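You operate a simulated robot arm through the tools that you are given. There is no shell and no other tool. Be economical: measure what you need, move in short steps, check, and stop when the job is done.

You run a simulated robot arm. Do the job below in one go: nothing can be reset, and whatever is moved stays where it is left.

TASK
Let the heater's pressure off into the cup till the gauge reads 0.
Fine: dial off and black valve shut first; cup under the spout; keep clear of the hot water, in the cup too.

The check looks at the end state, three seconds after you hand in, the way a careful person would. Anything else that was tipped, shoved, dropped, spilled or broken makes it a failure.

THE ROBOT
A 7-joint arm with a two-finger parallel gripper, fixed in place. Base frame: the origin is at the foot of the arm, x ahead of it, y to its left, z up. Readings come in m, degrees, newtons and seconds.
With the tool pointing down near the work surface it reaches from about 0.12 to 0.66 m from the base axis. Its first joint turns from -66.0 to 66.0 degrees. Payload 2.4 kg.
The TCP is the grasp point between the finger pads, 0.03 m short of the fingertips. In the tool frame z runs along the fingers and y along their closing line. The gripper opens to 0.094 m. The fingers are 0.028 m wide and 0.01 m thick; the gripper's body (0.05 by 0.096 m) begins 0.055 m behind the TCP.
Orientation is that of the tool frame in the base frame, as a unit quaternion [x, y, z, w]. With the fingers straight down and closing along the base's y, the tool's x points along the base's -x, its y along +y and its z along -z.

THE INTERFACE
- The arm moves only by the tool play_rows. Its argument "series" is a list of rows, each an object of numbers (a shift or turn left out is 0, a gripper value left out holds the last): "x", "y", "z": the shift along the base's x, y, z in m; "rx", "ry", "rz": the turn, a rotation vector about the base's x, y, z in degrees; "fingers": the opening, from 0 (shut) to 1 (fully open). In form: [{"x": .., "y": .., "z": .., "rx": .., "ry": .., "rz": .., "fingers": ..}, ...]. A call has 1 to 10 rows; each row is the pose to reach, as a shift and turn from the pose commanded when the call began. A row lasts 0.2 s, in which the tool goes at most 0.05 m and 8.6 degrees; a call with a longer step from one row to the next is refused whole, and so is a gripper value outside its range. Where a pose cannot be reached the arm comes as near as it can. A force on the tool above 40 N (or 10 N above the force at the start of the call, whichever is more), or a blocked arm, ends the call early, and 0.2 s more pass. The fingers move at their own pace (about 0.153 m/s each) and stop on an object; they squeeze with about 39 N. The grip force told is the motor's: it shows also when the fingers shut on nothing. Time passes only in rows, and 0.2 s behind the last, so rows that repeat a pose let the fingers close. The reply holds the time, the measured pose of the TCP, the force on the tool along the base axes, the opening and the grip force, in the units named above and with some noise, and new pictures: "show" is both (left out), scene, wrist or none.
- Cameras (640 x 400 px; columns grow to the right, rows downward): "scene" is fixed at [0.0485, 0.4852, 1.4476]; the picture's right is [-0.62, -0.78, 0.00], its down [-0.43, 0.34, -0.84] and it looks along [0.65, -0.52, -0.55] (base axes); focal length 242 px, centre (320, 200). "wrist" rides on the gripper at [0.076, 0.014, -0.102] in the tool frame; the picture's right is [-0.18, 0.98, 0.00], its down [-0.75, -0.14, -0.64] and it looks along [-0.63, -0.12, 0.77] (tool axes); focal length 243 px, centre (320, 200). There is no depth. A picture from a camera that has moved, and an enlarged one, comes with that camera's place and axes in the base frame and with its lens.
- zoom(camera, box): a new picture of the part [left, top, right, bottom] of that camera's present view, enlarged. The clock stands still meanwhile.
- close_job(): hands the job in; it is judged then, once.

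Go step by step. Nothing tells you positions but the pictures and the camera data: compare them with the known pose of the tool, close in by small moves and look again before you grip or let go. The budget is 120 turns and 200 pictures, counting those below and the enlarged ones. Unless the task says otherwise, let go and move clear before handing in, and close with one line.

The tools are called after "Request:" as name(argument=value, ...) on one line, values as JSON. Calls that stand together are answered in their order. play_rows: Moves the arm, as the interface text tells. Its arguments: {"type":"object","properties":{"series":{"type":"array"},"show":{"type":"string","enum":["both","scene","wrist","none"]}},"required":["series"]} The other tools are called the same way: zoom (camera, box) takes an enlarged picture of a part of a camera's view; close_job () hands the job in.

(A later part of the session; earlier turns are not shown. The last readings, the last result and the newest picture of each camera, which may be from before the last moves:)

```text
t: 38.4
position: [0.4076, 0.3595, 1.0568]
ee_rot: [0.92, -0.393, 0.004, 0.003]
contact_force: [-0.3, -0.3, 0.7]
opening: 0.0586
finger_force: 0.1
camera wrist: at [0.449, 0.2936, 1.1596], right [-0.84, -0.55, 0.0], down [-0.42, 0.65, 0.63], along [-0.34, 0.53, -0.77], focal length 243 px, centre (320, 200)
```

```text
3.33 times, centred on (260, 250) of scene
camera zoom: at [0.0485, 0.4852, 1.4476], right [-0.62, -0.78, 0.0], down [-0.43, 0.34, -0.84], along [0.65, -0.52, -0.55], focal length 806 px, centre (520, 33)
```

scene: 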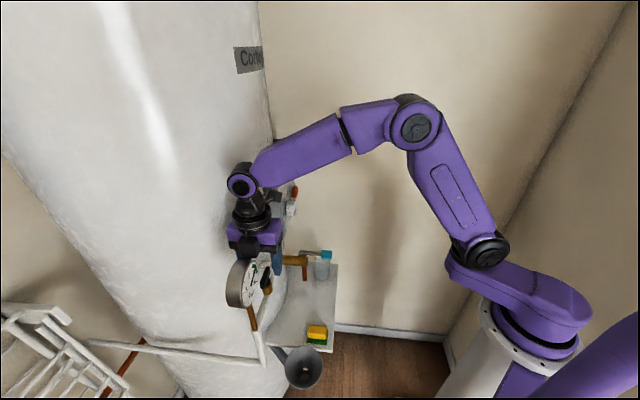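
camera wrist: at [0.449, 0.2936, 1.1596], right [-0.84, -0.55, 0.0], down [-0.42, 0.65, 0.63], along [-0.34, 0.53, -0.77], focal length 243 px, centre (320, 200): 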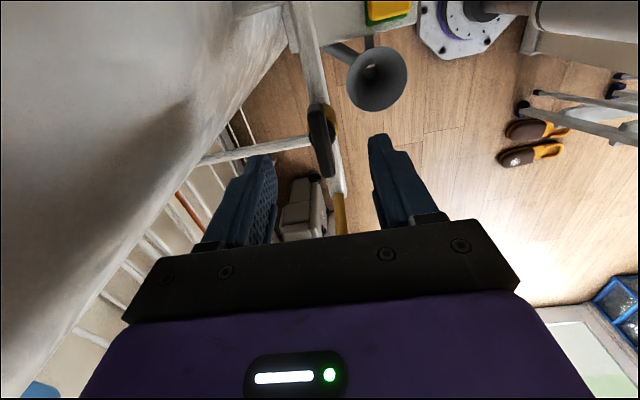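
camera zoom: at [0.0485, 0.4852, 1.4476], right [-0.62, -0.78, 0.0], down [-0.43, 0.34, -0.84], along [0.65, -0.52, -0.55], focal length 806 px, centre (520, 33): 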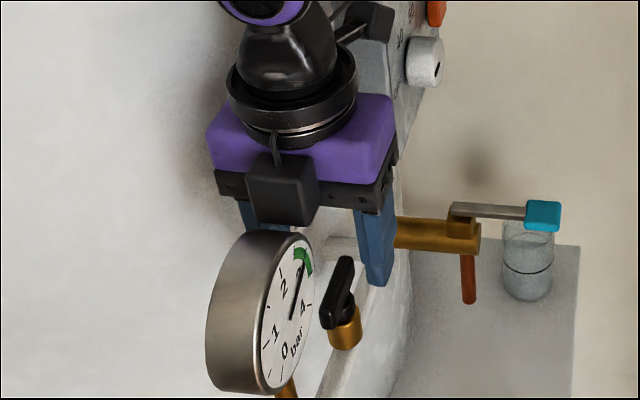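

A black block on the back of the gripper would come down on the gauge. I'll rise, lean the hand 15° to the right and yaw it −20°, which starts the clockwise turn, so it clears the gauge.

Request:
play_rows(series=[{"z": 0.025, "x": 0.004, "y": -0.008}, {"z": 0.045, "x": 0.004, "y": -0.012, "rx": 4, "ry": 4}, {"z": 0.045, "x": 0.004, "y": -0.012, "rx": 8, "ry": 8}, {"z": 0.045, "x": 0.004, "y": -0.012, "rx": 10.6, "ry": 10.6}], show="none")

Request:
play_rows(series=[{"rz": -7}, {"rz": -14}, {"rz": -20}, {"rz": -20, "z": -0.03}])

Request:
zoom(camera="scene", box=[200, 190, 320, 310])

```text
t: 39.4
position: [0.4092, 0.3481, 1.1025]
ee_rot: [0.912, -0.391, -0.117, -0.047]
contact_force: [-0.9, 0.2, 0.1]
opening: 0.0581
finger_force: 0.1
```

```text
t: 40.4
position: [0.4093, 0.3468, 1.0709]
ee_rot: [0.83, -0.544, -0.106, -0.066]
contact_force: [0.2, -1.0, 0.3]
opening: 0.0582
finger_force: 0.1
camera wrist: at [0.4363, 0.2495, 1.1523], right [-0.97, -0.23, 0.05], down [-0.1, 0.58, 0.81], along [-0.22, 0.78, -0.59], focal length 243 px, centre (320, 200)
```

scene: 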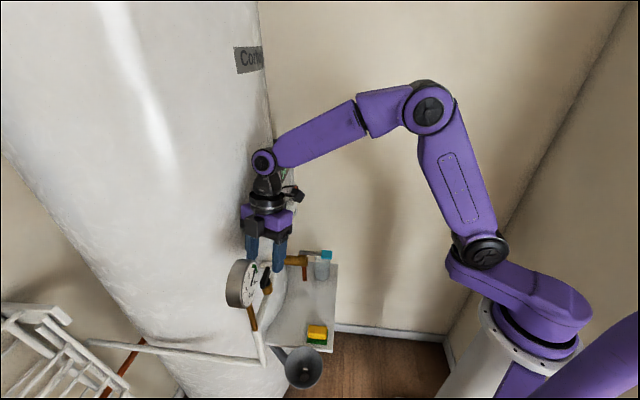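
wrist: 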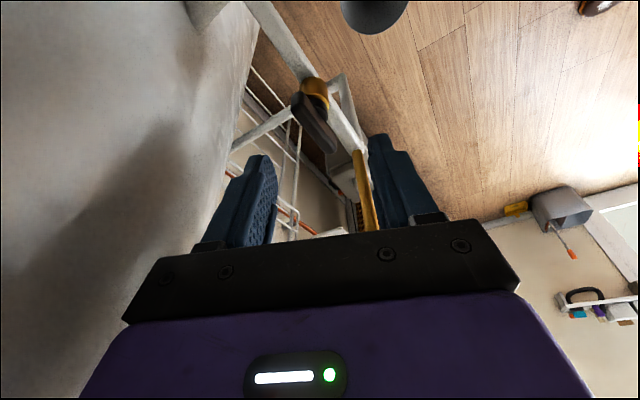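

```text
3.33 times, centred on (260, 250) of scene
camera zoom: at [0.0485, 0.4852, 1.4476], right [-0.62, -0.78, 0.0], down [-0.43, 0.34, -0.84], along [0.65, -0.52, -0.55], focal length 806 px, centre (520, 33)
```

zoom: 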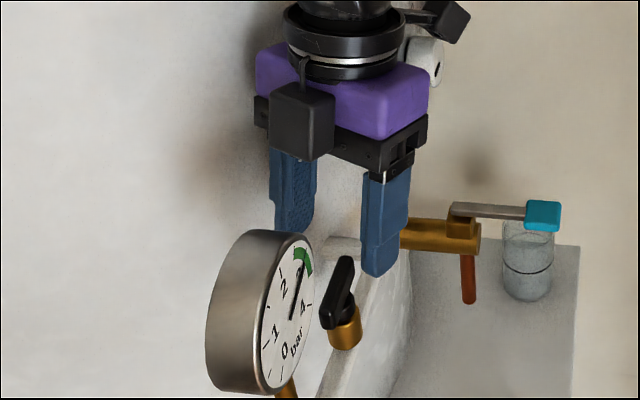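

Clear of the gauge now. Down to the grip height.

Request:
play_rows(series=[{"z": -0.02, "x": 0.001}, {"z": -0.035, "x": 0.001}, {"z": -0.049, "x": 0.001}])

Request:
zoom(camera="scene", box=[200, 190, 320, 310])

```text
t: 41.2
position: [0.411, 0.3473, 1.0227]
ee_rot: [0.831, -0.543, -0.107, -0.066]
contact_force: [0.3, 0.7, -0.2]
opening: 0.0583
finger_force: 0.0
camera wrist: at [0.4386, 0.2498, 1.1036], right [-0.97, -0.23, 0.05], down [-0.1, 0.58, 0.81], along [-0.22, 0.78, -0.59], focal length 243 px, centre (320, 200)
```

scene: 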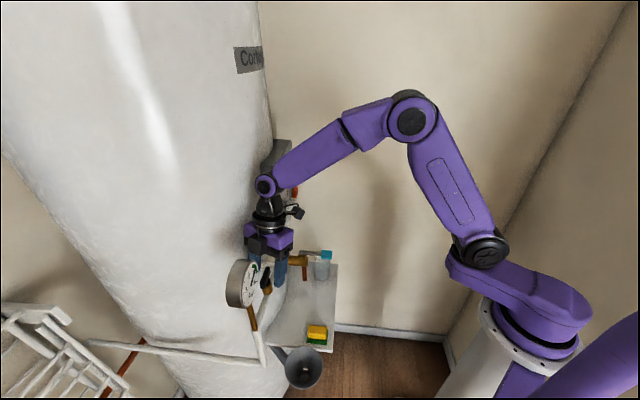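
wrist: 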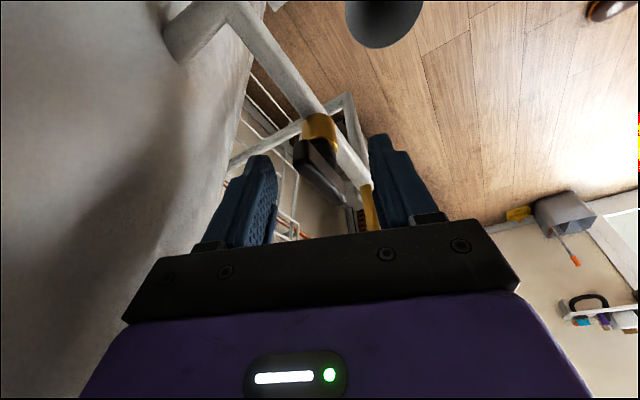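

```text
3.33 times, centred on (260, 250) of scene
camera zoom: at [0.0485, 0.4852, 1.4476], right [-0.62, -0.78, 0.0], down [-0.43, 0.34, -0.84], along [0.65, -0.52, -0.55], focal length 806 px, centre (520, 33)
```

zoom: 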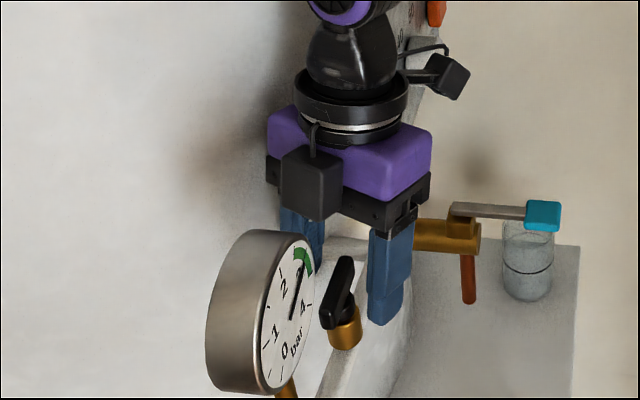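

The fingers straddle the handle at the right height. Closing.

Request:
play_rows(series=[{"fingers": 0.35}, {"fingers": 0.1}, {"fingers": 0.1}], show="wrist")

```text
t: 42.0
position: [0.4113, 0.3469, 1.0236]
ee_rot: [0.83, -0.543, -0.107, -0.066]
contact_force: [0.5, 0.2, -2.3]
opening: 0.0192
finger_force: 44.8
camera wrist: at [0.4386, 0.2497, 1.1038], right [-0.97, -0.23, 0.05], down [-0.1, 0.58, 0.81], along [-0.22, 0.78, -0.59], focal length 243 px, centre (320, 200)
```

wrist: 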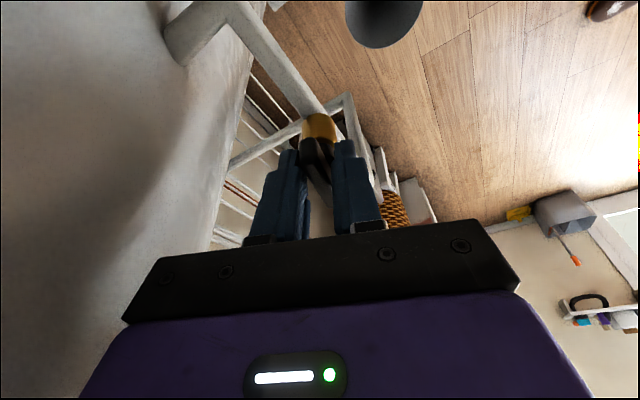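

Gripped with no side force, and the handle has already swung a little. I'll turn on clockwise about the stem.

Request:
play_rows(series=[{"rz": -8, "x": -0.0017, "y": -0.0004}, {"rz": -16, "x": -0.0034, "y": -0.0007}, {"rz": -24, "x": -0.005, "y": -0.001}, {"rz": -32, "x": -0.0066, "y": -0.0008}], show="wrist")

Request:
zoom(camera="scene", box=[200, 190, 320, 310])

```text
t: 43.0
position: [0.4054, 0.3456, 1.0233]
ee_rot: [-0.648, 0.751, 0.084, 0.094]
contact_force: [7.6, 8.1, -6.7]
opening: 0.0196
finger_force: 45.3
camera wrist: at [0.3769, 0.2489, 1.1037], right [-0.95, 0.32, 0.05], down [0.23, 0.54, 0.81], along [0.23, 0.78, -0.59], focal length 243 px, centre (320, 200)
```

wrist: 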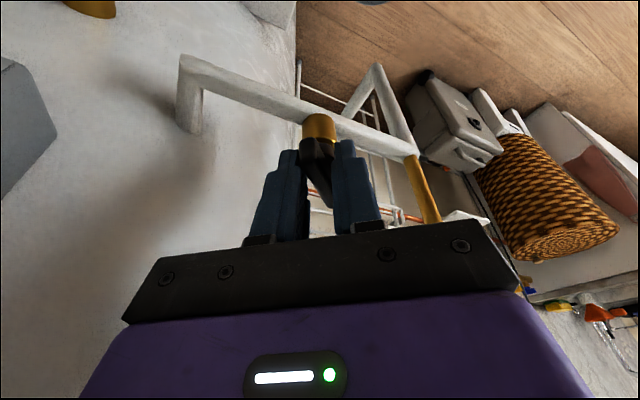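

```text
3.33 times, centred on (260, 250) of scene
camera zoom: at [0.0489, 0.4856, 1.4475], right [-0.62, -0.78, 0.0], down [-0.43, 0.34, -0.84], along [0.65, -0.52, -0.55], focal length 806 px, centre (520, 33)
```

zoom: 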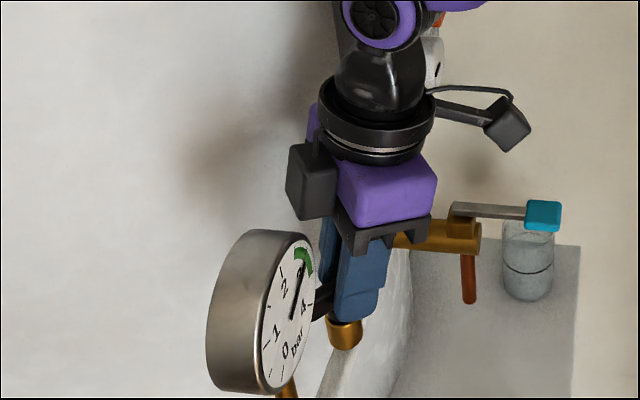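

The handle follows easily. I'll do the remaining 38°.

Request:
play_rows(series=[{"rz": -8, "x": -0.0017, "y": 0.0004}, {"rz": -16, "x": -0.0032, "y": 0.001}, {"rz": -24, "x": -0.0047, "y": 0.0018}, {"rz": -32, "x": -0.006, "y": 0.0027}, {"rz": -39, "x": -0.007, "y": 0.0035}], show="wrist")

Request:
zoom(camera="wrist", box=[240, 60, 440, 240])

```text
t: 44.2
position: [0.3983, 0.3501, 1.0228]
ee_rot: [-0.359, 0.925, 0.049, 0.117]
contact_force: [16.3, 3.5, -1.1]
opening: 0.0194
finger_force: 44.5
camera wrist: at [0.3158, 0.2916, 1.1036], right [-0.53, 0.85, 0.05], down [0.52, 0.28, 0.81], along [0.67, 0.46, -0.58], focal length 243 px, centre (320, 200)
```

wrist: 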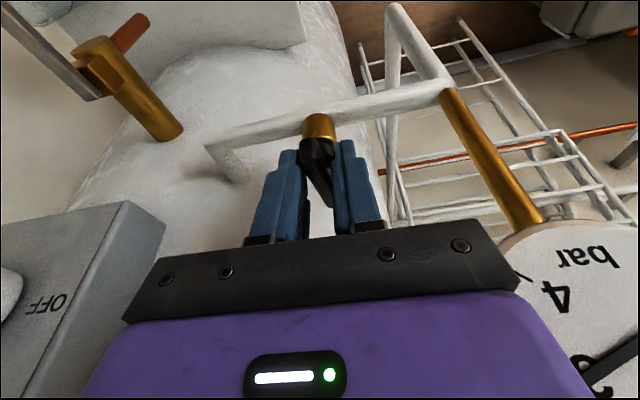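

```text
2.22 times, centred on (340, 150) of wrist
camera zoom: at [0.3158, 0.2916, 1.1036], right [-0.53, 0.85, 0.05], down [0.52, 0.28, 0.81], along [0.67, 0.46, -0.58], focal length 539 px, centre (276, 311)
```

zoom: 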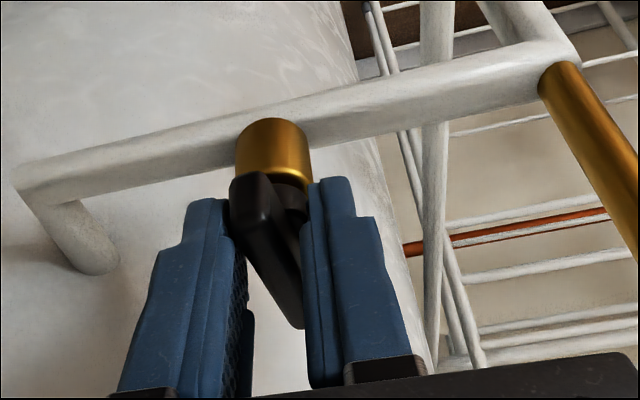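

The handle is now square across the pipe, which is shut; the projected endpoints match. I'll open slightly and withdraw up and towards the robot.

Request:
play_rows(series=[{"fingers": 0.36}, {"fingers": 0.36}, {"x": -0.008, "y": -0.008, "z": 0.03}, {"x": -0.02, "y": -0.02, "z": 0.06}, {"x": -0.05, "y": -0.045, "z": 0.08}, {"x": -0.08, "y": -0.07, "z": 0.09}])

Request:
zoom(camera="scene", box=[210, 230, 350, 340])

Request:
zoom(camera="wrist", box=[120, 0, 440, 220])

```text
t: 45.6
position: [0.3179, 0.2821, 1.1133]
ee_rot: [-0.361, 0.924, 0.048, 0.116]
contact_force: [0.7, -1.1, -1.3]
opening: 0.034
finger_force: 0.1
camera wrist: at [0.2364, 0.2243, 1.1931], right [-0.54, 0.84, 0.05], down [0.52, 0.28, 0.81], along [0.67, 0.46, -0.59], focal length 243 px, centre (320, 200)
```

scene: 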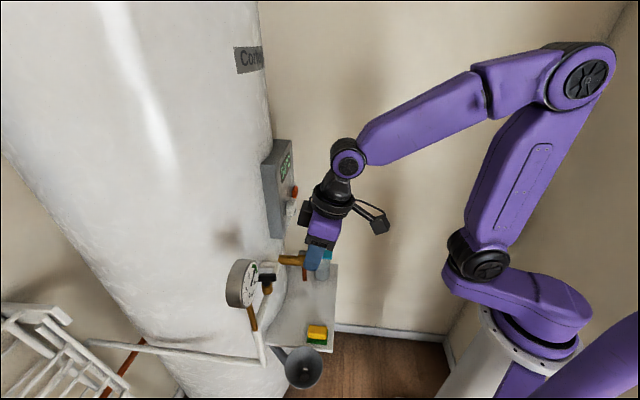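
wrist: 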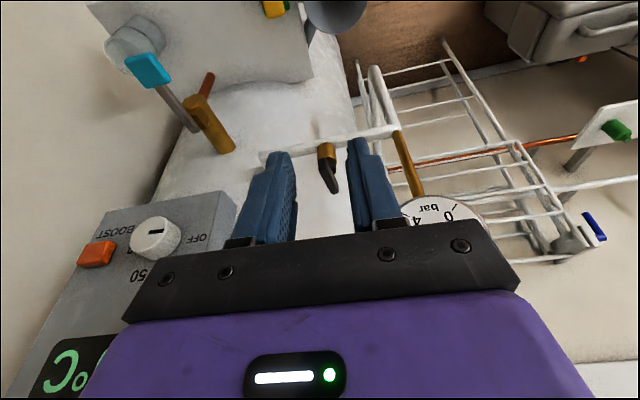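

```text
3.64 times, centred on (280, 285) of scene
camera zoom: at [0.0485, 0.4852, 1.4476], right [-0.62, -0.78, 0.0], down [-0.43, 0.34, -0.84], along [0.65, -0.52, -0.55], focal length 879 px, centre (466, -109)
```

zoom: 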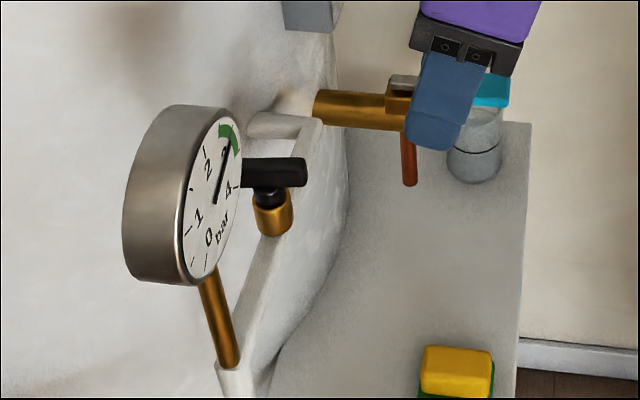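

```text
1.82 times, centred on (280, 110) of wrist
camera zoom: at [0.2364, 0.2243, 1.1931], right [-0.54, 0.84, 0.05], down [0.52, 0.28, 0.81], along [0.67, 0.46, -0.59], focal length 441 px, centre (393, 364)
```

zoom: 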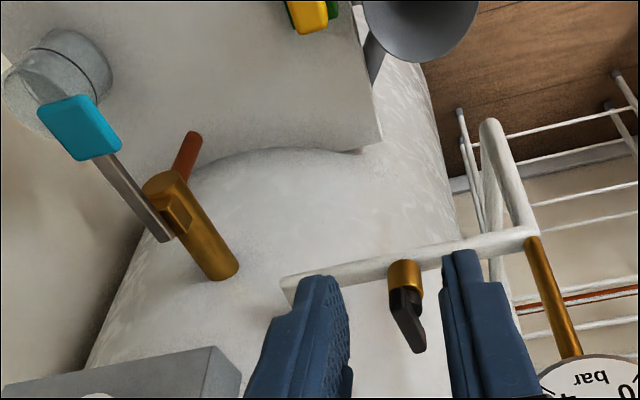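

The valve is shut and nothing else has moved. Next is the cup: gripping it from the robot side, with the tool pitched about 30° down and the camera on top, fits it under the spout. First I'll bring the tool upright and turn it.

Request:
play_rows(series=[{"x": -0.01, "y": -0.03, "rx": -5, "ry": 5}, {"x": -0.02, "y": -0.06, "rx": -10.6, "ry": 10.6, "fingers": 0.9}], show="none")

Request:
play_rows(series=[{"rz": 8}, {"rz": 16}, {"rz": 24}, {"rz": 32}, {"rz": 40}, {"rz": 48}, {"rz": 56}, {"rz": 64}, {"rz": 72}, {"rz": 80}], show="none")

Request:
play_rows(series=[{"rz": 8}, {"rz": 16}, {"rz": 24}, {"rz": 32}, {"rz": 40}, {"rz": 48}, {"rz": 56}, {"rz": 64}, {"rz": 72}, {"rz": 77}], show="none")

```text
t: 46.2
position: [0.2994, 0.2188, 1.1106]
ee_rot: [-0.364, 0.931, -0.004, -0.004]
contact_force: [-0.1, 0.0, 0.4]
opening: 0.0849
finger_force: 0.1
```

```text
t: 48.4
position: [0.2973, 0.2204, 1.1138]
ee_rot: [0.878, -0.478, 0.006, 0.0]
contact_force: [0.5, -0.4, 0.1]
opening: 0.0846
finger_force: 0.0
```

```text
t: 50.6
position: [0.2977, 0.2195, 1.1131]
ee_rot: [0.985, 0.172, 0.005, -0.004]
contact_force: [0.0, 0.0, -0.9]
opening: 0.0847
finger_force: 0.1
```

The tool is down with the camera forward. Next I'll pitch it up towards the shelf while moving right and down, well clear of the lever.

Request:
play_rows(series=[{"y": -0.025, "z": -0.01, "rx": 2.56, "ry": -7.05}, {"y": -0.05, "z": -0.02, "rx": 5.1, "ry": -14.1}, {"y": -0.075, "z": -0.03, "rx": 7.7, "ry": -21.1}, {"y": -0.1, "z": -0.05, "rx": 10.2, "ry": -28.2}, {"x": 0.01, "y": -0.125, "z": -0.07, "rx": 12.8, "ry": -35.2}, {"x": 0.02, "y": -0.145, "z": -0.09, "rx": 15.4, "ry": -42.3}, {"x": 0.03, "y": -0.165, "z": -0.11, "rx": 17.9, "ry": -49.4}, {"x": 0.03, "y": -0.165, "z": -0.11, "rx": 20.5, "ry": -56.4}])

```text
t: 52.4
position: [0.3638, 0.0946, 0.9975]
ee_rot: [0.851, 0.148, 0.496, -0.09]
contact_force: [-0.3, -0.4, 0.5]
opening: 0.0845
finger_force: 0.1
out of reach, approached as far as the arm can: row 6, 7, 8
camera wrist: at [0.3205, 0.0621, 1.1147], right [0.25, -0.95, -0.17], down [-0.92, -0.18, -0.34], along [0.29, 0.24, -0.93], focal length 243 px, centre (320, 200)
```

scene: 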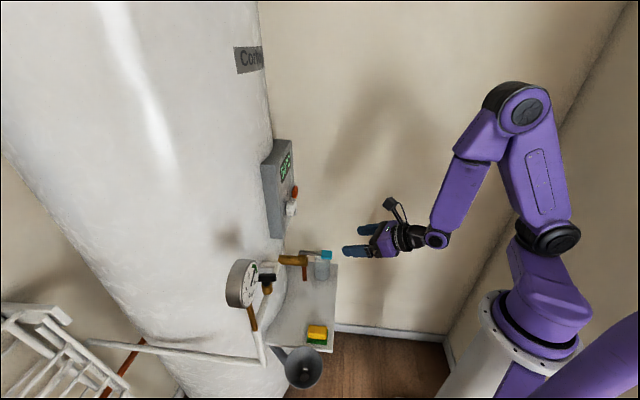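
wrist: 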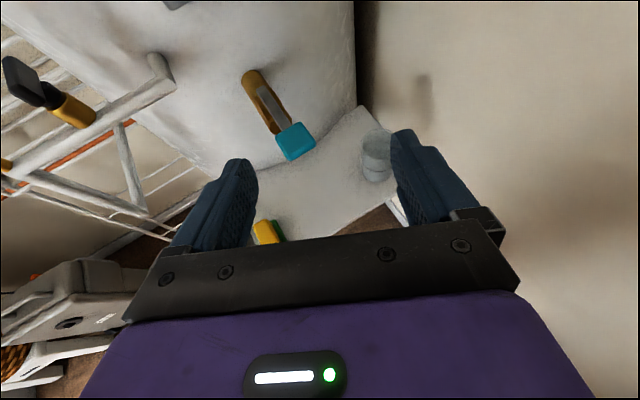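

The camera-up view confirms the cup at about (0.535, 0.081). I'll zoom in on it and the tap.

Request:
zoom(camera="wrist", box=[220, 50, 420, 200])

Request:
zoom(camera="scene", box=[270, 230, 350, 300])

```text
2.67 times, centred on (320, 125) of wrist
camera zoom: at [0.3205, 0.0621, 1.1147], right [0.25, -0.95, -0.17], down [-0.92, -0.18, -0.34], along [0.29, 0.24, -0.93], focal length 647 px, centre (320, 400)
```

zoom: 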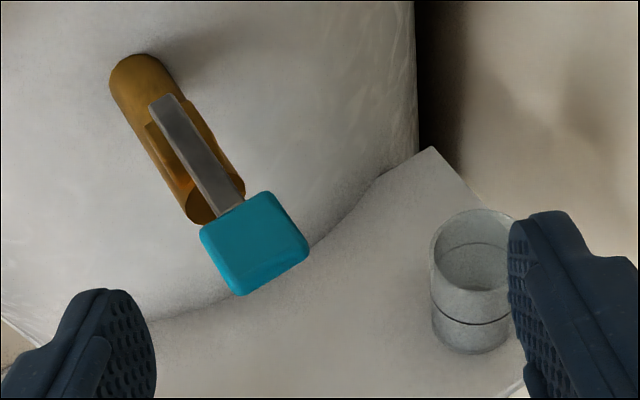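

```text
5.71 times, centred on (310, 265) of scene
camera zoom: at [0.0485, 0.4852, 1.4476], right [-0.62, -0.78, 0.0], down [-0.43, 0.34, -0.84], along [0.65, -0.52, -0.55], focal length 1381 px, centre (377, -171)
```

zoom: 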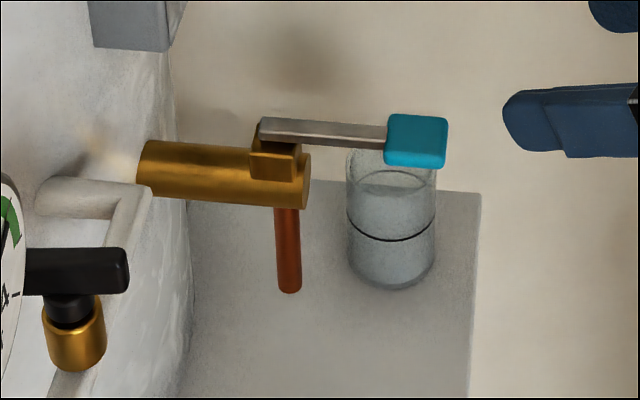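

The cup is empty and has a line round it. The tap has a lift lever, hinged at the back, with a teal tab over its end. Moving to the pre-grasp in front of the cup.

Request:
play_rows(series=[{"x": 0.015, "y": -0.02, "z": -0.035}, {"x": 0.03, "y": -0.035, "z": -0.075}, {"x": 0.05, "y": -0.041, "z": -0.115}, {"x": 0.065, "y": -0.041, "z": -0.155}, {"x": 0.08, "y": -0.041, "z": -0.19}, {"x": 0.097, "y": -0.041, "z": -0.223}])

```text
t: 53.8
position: [0.4462, 0.0969, 0.7727]
ee_rot: [0.851, 0.143, 0.499, -0.081]
contact_force: [0.5, 0.1, -0.3]
opening: 0.0847
finger_force: 0.1
out of reach, approached as far as the arm can: row 2, 3, 4, 5, 6
camera wrist: at [0.4003, 0.0664, 0.889], right [0.23, -0.96, -0.16], down [-0.92, -0.17, -0.34], along [0.3, 0.22, -0.93], focal length 243 px, centre (320, 200)
```

scene: 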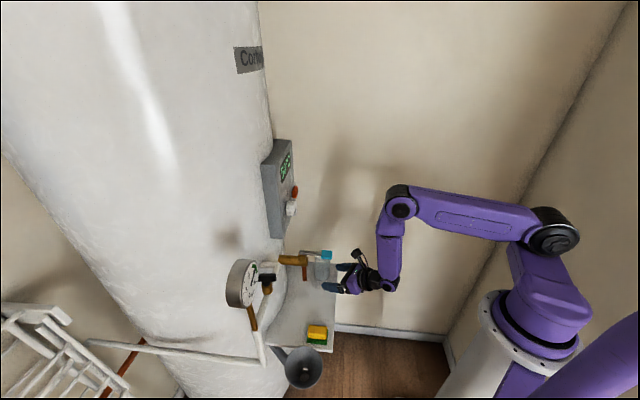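
wrist: 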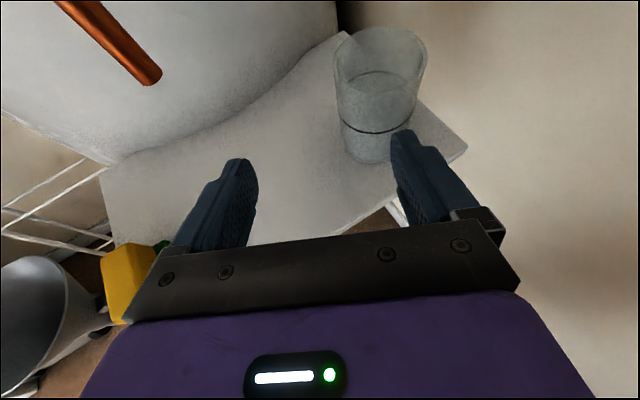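

The arm can't go further right at this yaw, so I'll reduce the yaw by 15° and line up with the cup.

Request:
play_rows(series=[{"rz": -8}, {"rz": -15}, {"rz": -15, "x": 0.003, "y": -0.02}])

```text
t: 54.6
position: [0.4458, 0.0761, 0.7763]
ee_rot: [0.863, 0.036, 0.504, -0.025]
contact_force: [-0.8, -1.1, -0.3]
opening: 0.0846
finger_force: 0.0
camera wrist: at [0.3955, 0.0555, 0.8922], right [0.0, -0.99, -0.17], down [-0.94, 0.06, -0.34], along [0.35, 0.16, -0.93], focal length 243 px, centre (320, 200)
```

scene: 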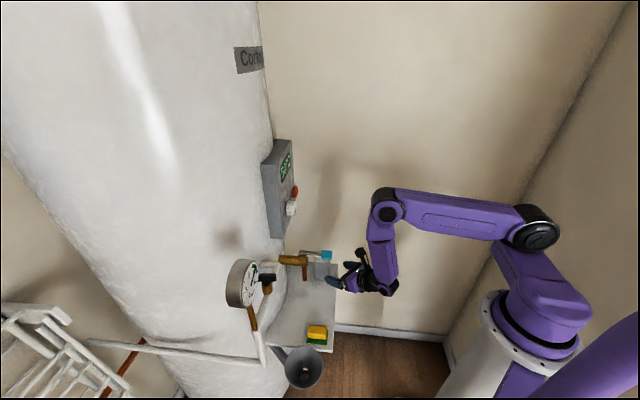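
wrist: 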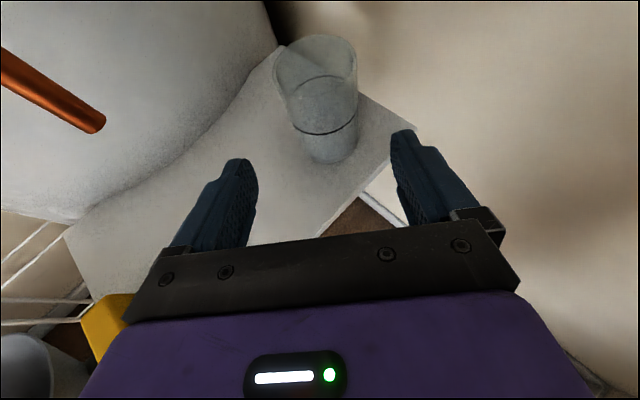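

The cup sits between the fingers' lines at about (0.534, 0.079). I'll advance and descend gradually to straddle it.

Request:
play_rows(series=[{"x": 0.02, "y": 0.001, "z": -0.015}, {"x": 0.04, "y": 0.001, "z": -0.03}, {"x": 0.058, "y": 0.002, "z": -0.04}, {"x": 0.075, "y": 0.002, "z": -0.047}])

Request:
zoom(camera="scene", box=[280, 220, 420, 320])

```text
t: 55.6
position: [0.5231, 0.0792, 0.7282]
ee_rot: [0.863, 0.037, 0.504, -0.026]
contact_force: [0.3, 0.8, 0.2]
opening: 0.0846
finger_force: 0.1
camera wrist: at [0.4714, 0.0584, 0.8453], right [0.0, -0.99, -0.17], down [-0.94, 0.06, -0.34], along [0.35, 0.16, -0.93], focal length 243 px, centre (320, 200)
```

scene: 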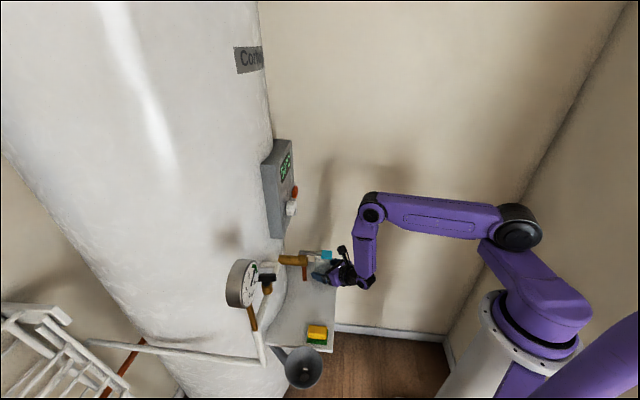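
wrist: 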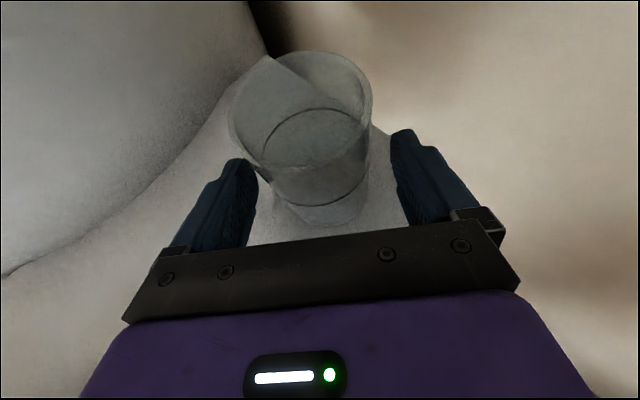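

```text
4.00 times, centred on (350, 270) of scene
camera zoom: at [0.0485, 0.4852, 1.4476], right [-0.62, -0.78, 0.0], down [-0.43, 0.34, -0.84], along [0.65, -0.52, -0.55], focal length 967 px, centre (200, -80)
```

zoom: 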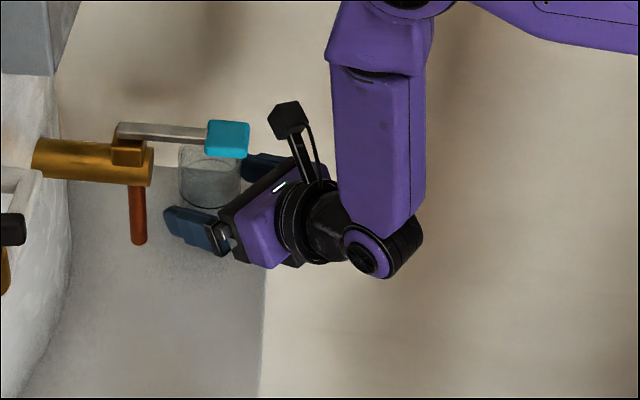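

The cup is straddled and centred. I'll advance 6 mm and close gently.

Request:
play_rows(series=[{"x": 0.006}, {"x": 0.006, "fingers": 0.7}, {"x": 0.006, "fingers": 0.6}, {"x": 0.006, "fingers": 0.5}, {"x": 0.006, "fingers": 0.5}], show="wrist")

```text
t: 56.8
position: [0.5276, 0.0774, 0.729]
ee_rot: [0.862, 0.037, 0.504, -0.026]
contact_force: [-0.3, -0.6, 0.1]
opening: 0.0587
finger_force: 39.0
camera wrist: at [0.4761, 0.058, 0.8459], right [0.0, -0.99, -0.17], down [-0.94, 0.06, -0.34], along [0.35, 0.16, -0.93], focal length 243 px, centre (320, 200)
```

wrist: 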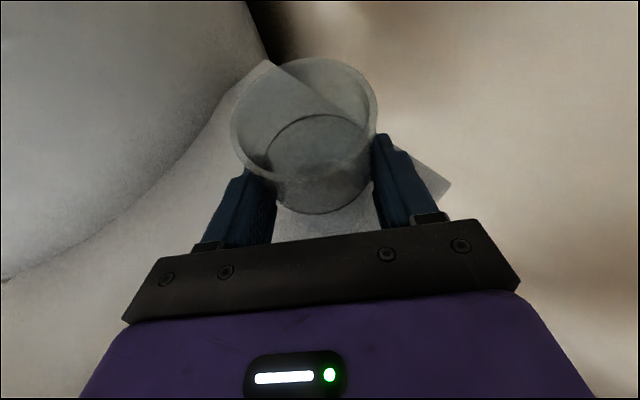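

Gripped firmly (59 mm wide). I'll lift 4 mm and carry it towards the spout in two stages.

Request:
play_rows(series=[{"z": 0.004}, {"z": 0.004, "x": -0.015, "y": 0.02}, {"z": 0.004, "x": -0.03, "y": 0.045}, {"z": 0.004, "x": -0.04, "y": 0.07}])

Request:
zoom(camera="scene", box=[270, 220, 390, 310])

```text
t: 57.8
position: [0.4867, 0.1481, 0.7335]
ee_rot: [0.863, 0.036, 0.504, -0.024]
contact_force: [0.7, 0.0, -0.4]
opening: 0.0586
finger_force: 38.9
camera wrist: at [0.436, 0.1279, 0.8494], right [0.0, -0.99, -0.17], down [-0.94, 0.06, -0.34], along [0.35, 0.15, -0.93], focal length 243 px, centre (320, 200)
```

scene: 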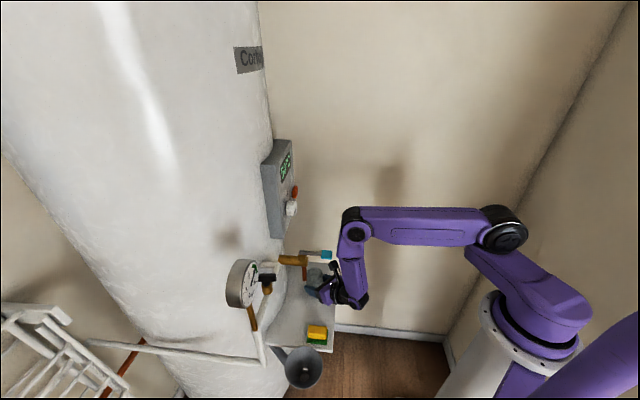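
wrist: 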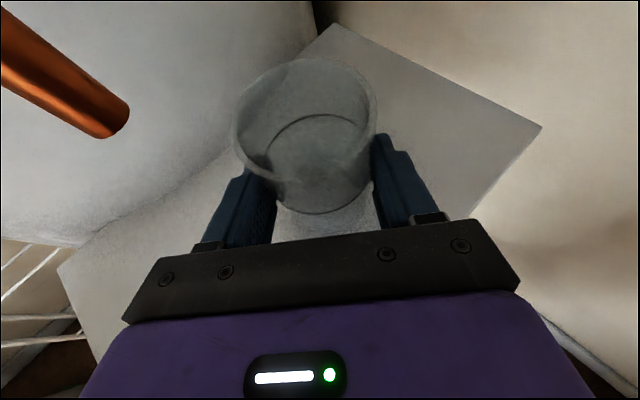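

```text
4.44 times, centred on (330, 265) of scene
camera zoom: at [0.0486, 0.4852, 1.4476], right [-0.62, -0.78, 0.0], down [-0.43, 0.34, -0.84], along [0.65, -0.52, -0.55], focal length 1074 px, centre (276, -89)
```

zoom: 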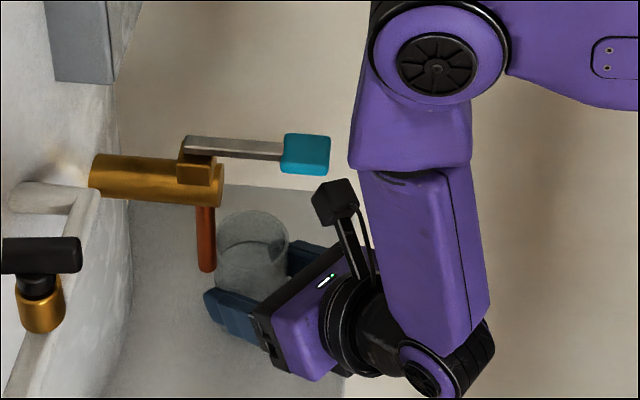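

The spout tip refines to about (0.483, 0.200, 0.797), and the cup centre is some 12 mm ahead of the TCP. I'll move it under the spout.

Request:
play_rows(series=[{"x": -0.006, "y": 0.02}, {"x": -0.012, "y": 0.04}, {"x": -0.0147, "y": 0.051}])

Request:
zoom(camera="scene", box=[270, 220, 390, 310])

```text
t: 58.6
position: [0.4716, 0.1982, 0.7318]
ee_rot: [0.863, 0.036, 0.504, -0.025]
contact_force: [0.6, 0.4, -0.7]
opening: 0.0582
finger_force: 39.0
camera wrist: at [0.421, 0.1778, 0.8485], right [0.0, -0.99, -0.17], down [-0.94, 0.06, -0.34], along [0.35, 0.16, -0.93], focal length 243 px, centre (320, 200)
```

scene: 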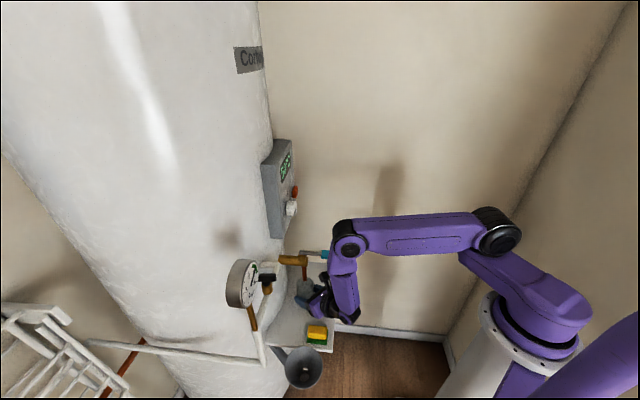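
wrist: 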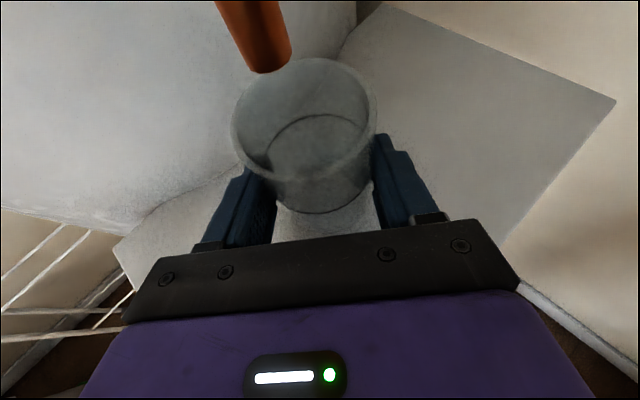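

```text
4.44 times, centred on (330, 265) of scene
camera zoom: at [0.0485, 0.4852, 1.4476], right [-0.62, -0.78, 0.0], down [-0.43, 0.34, -0.84], along [0.65, -0.52, -0.55], focal length 1074 px, centre (276, -89)
```

zoom: 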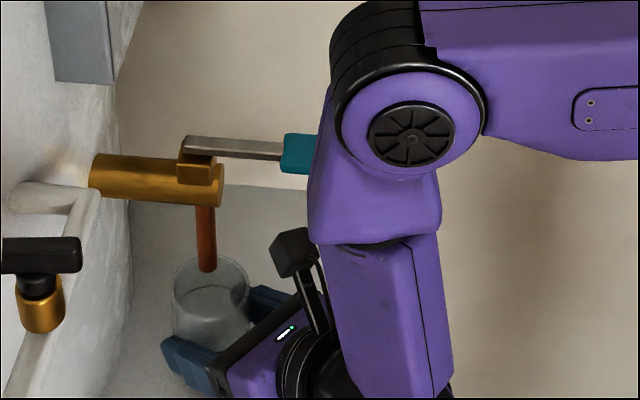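

The cup is centred under the spout within a few mm: tip at (0.482, 0.202), cup at about (0.483, 0.200). Setting it down and opening.

Request:
play_rows(series=[{"z": -0.002}, {"z": -0.004}, {"z": -0.004, "fingers": 0.7}, {"z": -0.004, "fingers": 0.85}, {"z": -0.004, "fingers": 0.9}], show="wrist")

```text
t: 59.8
position: [0.471, 0.1986, 0.7286]
ee_rot: [0.863, 0.037, 0.503, -0.026]
contact_force: [-0.8, -0.4, -0.6]
opening: 0.0847
finger_force: 0.0
camera wrist: at [0.4208, 0.1777, 0.8451], right [0.0, -0.99, -0.17], down [-0.94, 0.06, -0.34], along [0.35, 0.16, -0.93], focal length 243 px, centre (320, 200)
```

wrist: 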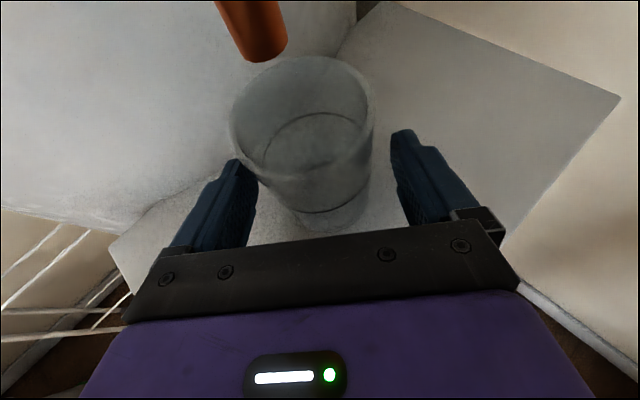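

The cup stands free and upright. I'll retract backwards and up along the tool axis, clear of the sponge and the lever.

Request:
play_rows(series=[{"x": -0.02, "y": -0.003, "z": 0.008}, {"x": -0.045, "y": -0.01, "z": 0.022}, {"x": -0.07, "y": -0.025, "z": 0.04}, {"x": -0.1, "y": -0.05, "z": 0.06}, {"x": -0.12, "y": -0.08, "z": 0.085}])

Request:
zoom(camera="scene", box=[230, 225, 370, 345])

```text
t: 61.0
position: [0.3506, 0.1186, 0.8149]
ee_rot: [0.863, 0.037, 0.503, -0.027]
contact_force: [-0.9, 0.2, 0.0]
opening: 0.0847
finger_force: 0.1
camera wrist: at [0.3011, 0.099, 0.9313], right [0.0, -0.99, -0.17], down [-0.94, 0.06, -0.34], along [0.35, 0.16, -0.93], focal length 243 px, centre (320, 200)
```

scene: 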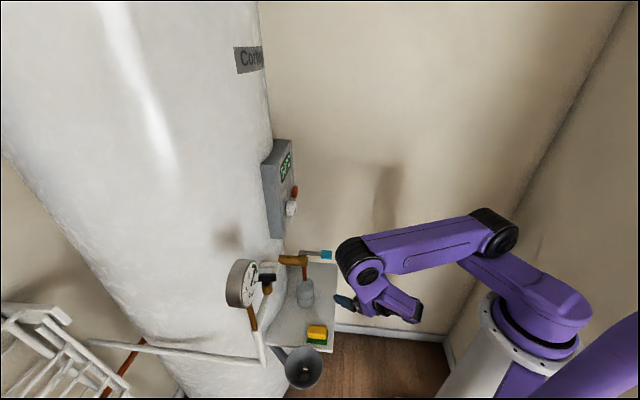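
wrist: 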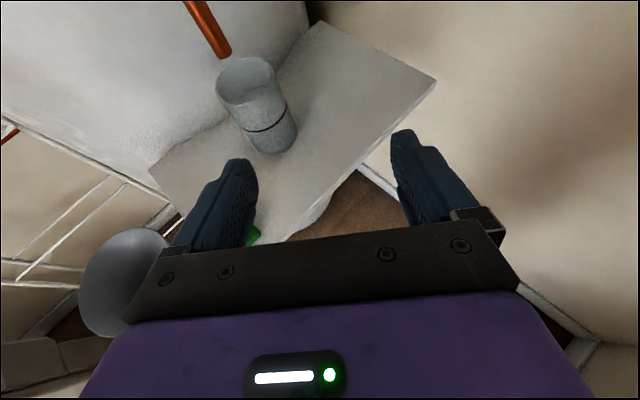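

```text
3.33 times, centred on (300, 285) of scene
camera zoom: at [0.0485, 0.4853, 1.4476], right [-0.62, -0.78, 0.0], down [-0.43, 0.34, -0.84], along [0.65, -0.52, -0.55], focal length 806 px, centre (387, -83)
```

zoom: 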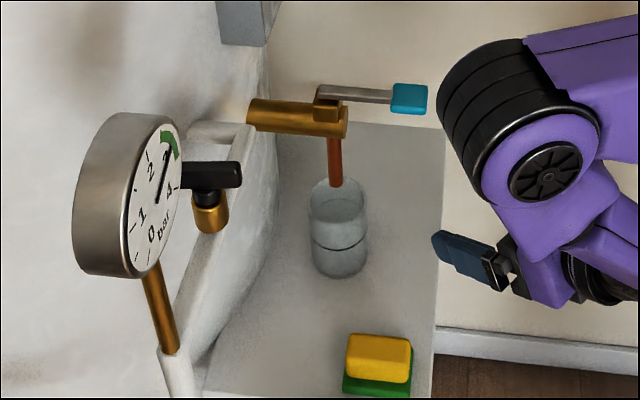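

The cup stands directly under the spout. Next is the lever. I'll go up, bring the tool vertical, and turn it so the camera is on the robot side.

Request:
play_rows(series=[{"x": -0.01, "y": -0.01, "z": 0.04}, {"x": -0.02, "y": -0.02, "z": 0.085, "rx": -0.7, "ry": 8}, {"x": -0.02, "y": -0.02, "z": 0.13, "rx": -1.4, "ry": 16}, {"x": -0.02, "y": -0.02, "z": 0.17, "rx": -2.1, "ry": 24}, {"x": -0.02, "y": -0.02, "z": 0.21, "rx": -2.8, "ry": 32}, {"x": -0.02, "y": -0.02, "z": 0.23, "rx": -3.5, "ry": 40}, {"x": -0.02, "y": -0.02, "z": 0.25, "rx": -4.2, "ry": 48}, {"x": -0.02, "y": -0.02, "z": 0.26, "rx": -4.9, "ry": 56}, {"x": -0.02, "y": -0.02, "z": 0.26, "rx": -5.3, "ry": 60.3}], show="none")

Request:
play_rows(series=[{"rz": -8}, {"rz": -16}, {"rz": -24}, {"rz": -32}, {"rz": -40}, {"rz": -48}, {"rz": -56}, {"rz": -64}, {"rz": -72}, {"rz": -80}], show="none")

Request:
play_rows(series=[{"rz": -8, "fingers": 0.6}, {"rz": -16}, {"rz": -24}, {"rz": -32}, {"rz": -40}, {"rz": -48}, {"rz": -56}, {"rz": -59}], show="both")

```text
t: 63.0
position: [0.3303, 0.0994, 1.0734]
ee_rot: [0.999, 0.041, -0.001, -0.003]
contact_force: [0.2, 0.6, 0.6]
opening: 0.0847
finger_force: 0.0
```

```text
t: 65.2
position: [0.3321, 0.1004, 1.0739]
ee_rot: [0.791, -0.612, 0.001, -0.002]
contact_force: [-0.4, 0.2, -1.1]
opening: 0.0846
finger_force: 0.0
```

```text
t: 67.0
position: [0.3325, 0.0982, 1.0741]
ee_rot: [-0.388, 0.922, -0.002, 0.0]
contact_force: [0.6, -0.1, -0.8]
opening: 0.0565
finger_force: 0.0
camera wrist: at [0.2683, 0.0532, 1.1765], right [-0.57, 0.82, 0.0], down [0.63, 0.44, 0.64], along [0.53, 0.37, -0.77], focal length 243 px, centre (320, 200)
```

scene: 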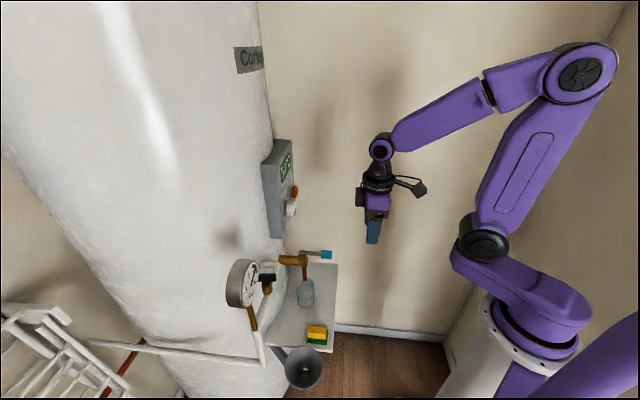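
wrist: 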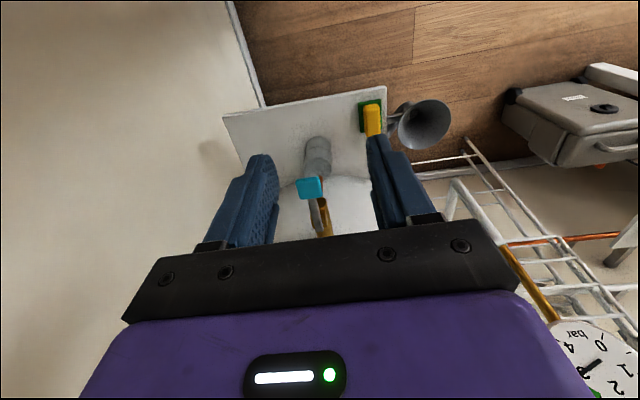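

The tab is confirmed at about (0.436, 0.152, 0.918). I'll tilt 20° and move above it.

Request:
play_rows(series=[{"x": 0.025, "y": 0.012, "z": -0.02, "rx": 4.5, "ry": -4.5}, {"x": 0.05, "y": 0.025, "z": -0.04, "rx": 9, "ry": -9}, {"x": 0.075, "y": 0.037, "z": -0.065, "rx": 14.1, "ry": -14.1}, {"x": 0.096, "y": 0.047, "z": -0.094, "rx": 14.1, "ry": -14.1}])

Request:
zoom(camera="wrist", box=[220, 60, 420, 240])

```text
t: 68.0
position: [0.4263, 0.146, 0.9796]
ee_rot: [-0.382, 0.908, 0.063, 0.16]
contact_force: [-0.6, -0.9, -0.3]
opening: 0.0563
finger_force: 0.0
camera wrist: at [0.3409, 0.0793, 1.0498], right [-0.58, 0.81, 0.05], down [0.44, 0.26, 0.86], along [0.69, 0.52, -0.5], focal length 243 px, centre (320, 200)
```

scene: 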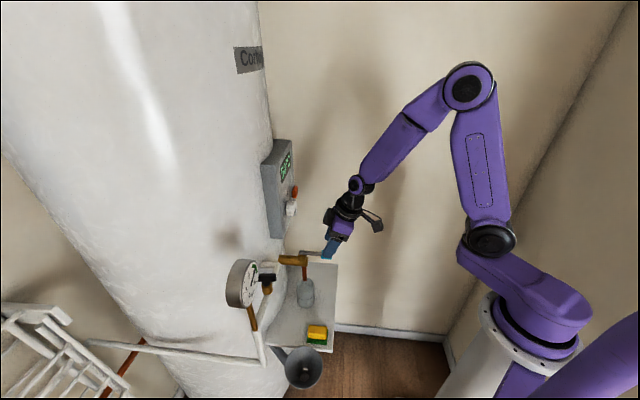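
wrist: 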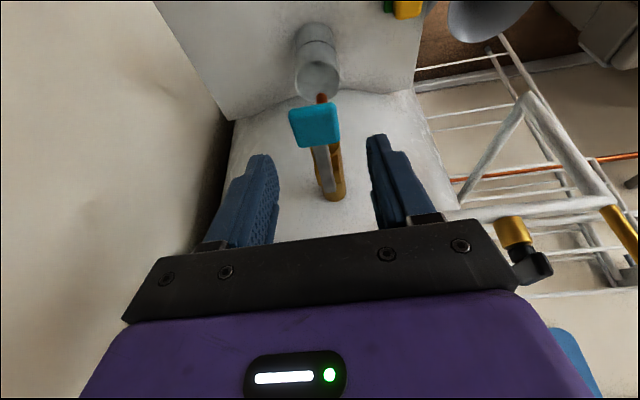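

```text
2.22 times, centred on (320, 150) of wrist
camera zoom: at [0.3409, 0.0793, 1.0498], right [-0.58, 0.81, 0.05], down [0.44, 0.26, 0.86], along [0.69, 0.52, -0.5], focal length 539 px, centre (320, 311)
```

zoom: 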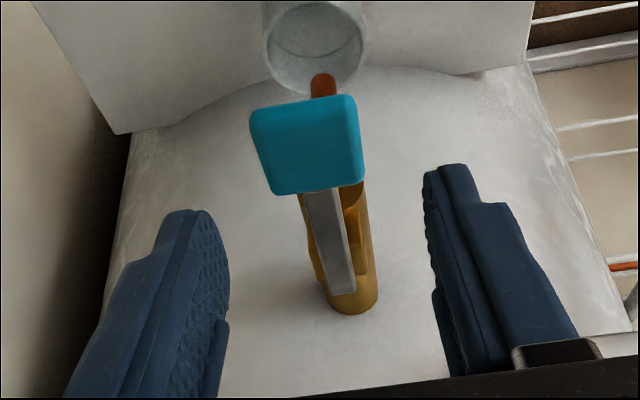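

A very clear view, with the tab centred between the fingers. I'll come down around its sides.

Request:
play_rows(series=[{"x": 0.005, "y": 0.002, "z": -0.025}, {"x": 0.01, "y": 0.003, "z": -0.052}], show="wrist")

Request:
zoom(camera="scene", box=[230, 200, 390, 320])

```text
t: 68.6
position: [0.437, 0.15, 0.9262]
ee_rot: [-0.383, 0.908, 0.063, 0.16]
contact_force: [-0.1, -0.2, -0.1]
opening: 0.0561
finger_force: 0.0
camera wrist: at [0.3519, 0.0831, 0.9968], right [-0.58, 0.81, 0.05], down [0.44, 0.26, 0.86], along [0.69, 0.52, -0.51], focal length 243 px, centre (320, 200)
```

wrist: 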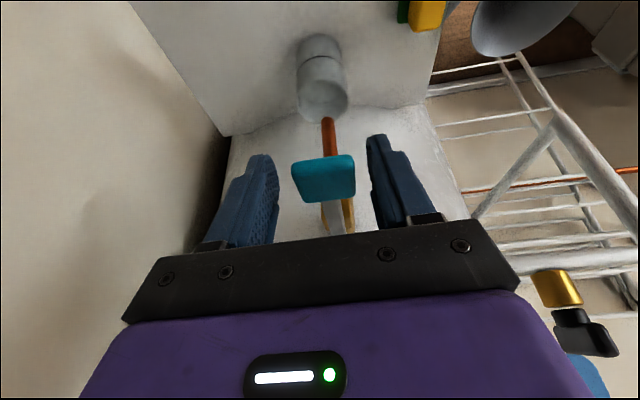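

```text
3.33 times, centred on (310, 260) of scene
camera zoom: at [0.0485, 0.4853, 1.4476], right [-0.62, -0.78, 0.0], down [-0.43, 0.34, -0.84], along [0.65, -0.52, -0.55], focal length 806 px, centre (353, 0)
```

zoom: 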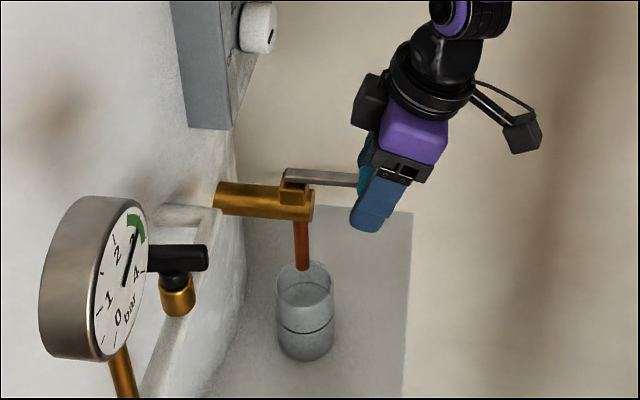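

Fingers straddle the tab, about centred. Closing on it.

Request:
play_rows(series=[{"fingers": 0.4}, {"fingers": 0.25}, {"fingers": 0.25}], show="wrist")

```text
t: 69.4
position: [0.4341, 0.1526, 0.926]
ee_rot: [-0.385, 0.907, 0.064, 0.159]
contact_force: [-16.2, 20.2, -4.0]
opening: 0.0359
finger_force: 45.0
camera wrist: at [0.3504, 0.085, 0.9972], right [-0.58, 0.81, 0.06], down [0.44, 0.26, 0.86], along [0.68, 0.53, -0.51], focal length 243 px, centre (320, 200)
```

wrist: 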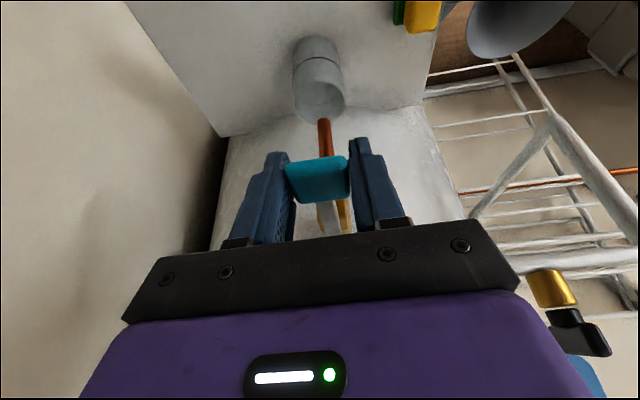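

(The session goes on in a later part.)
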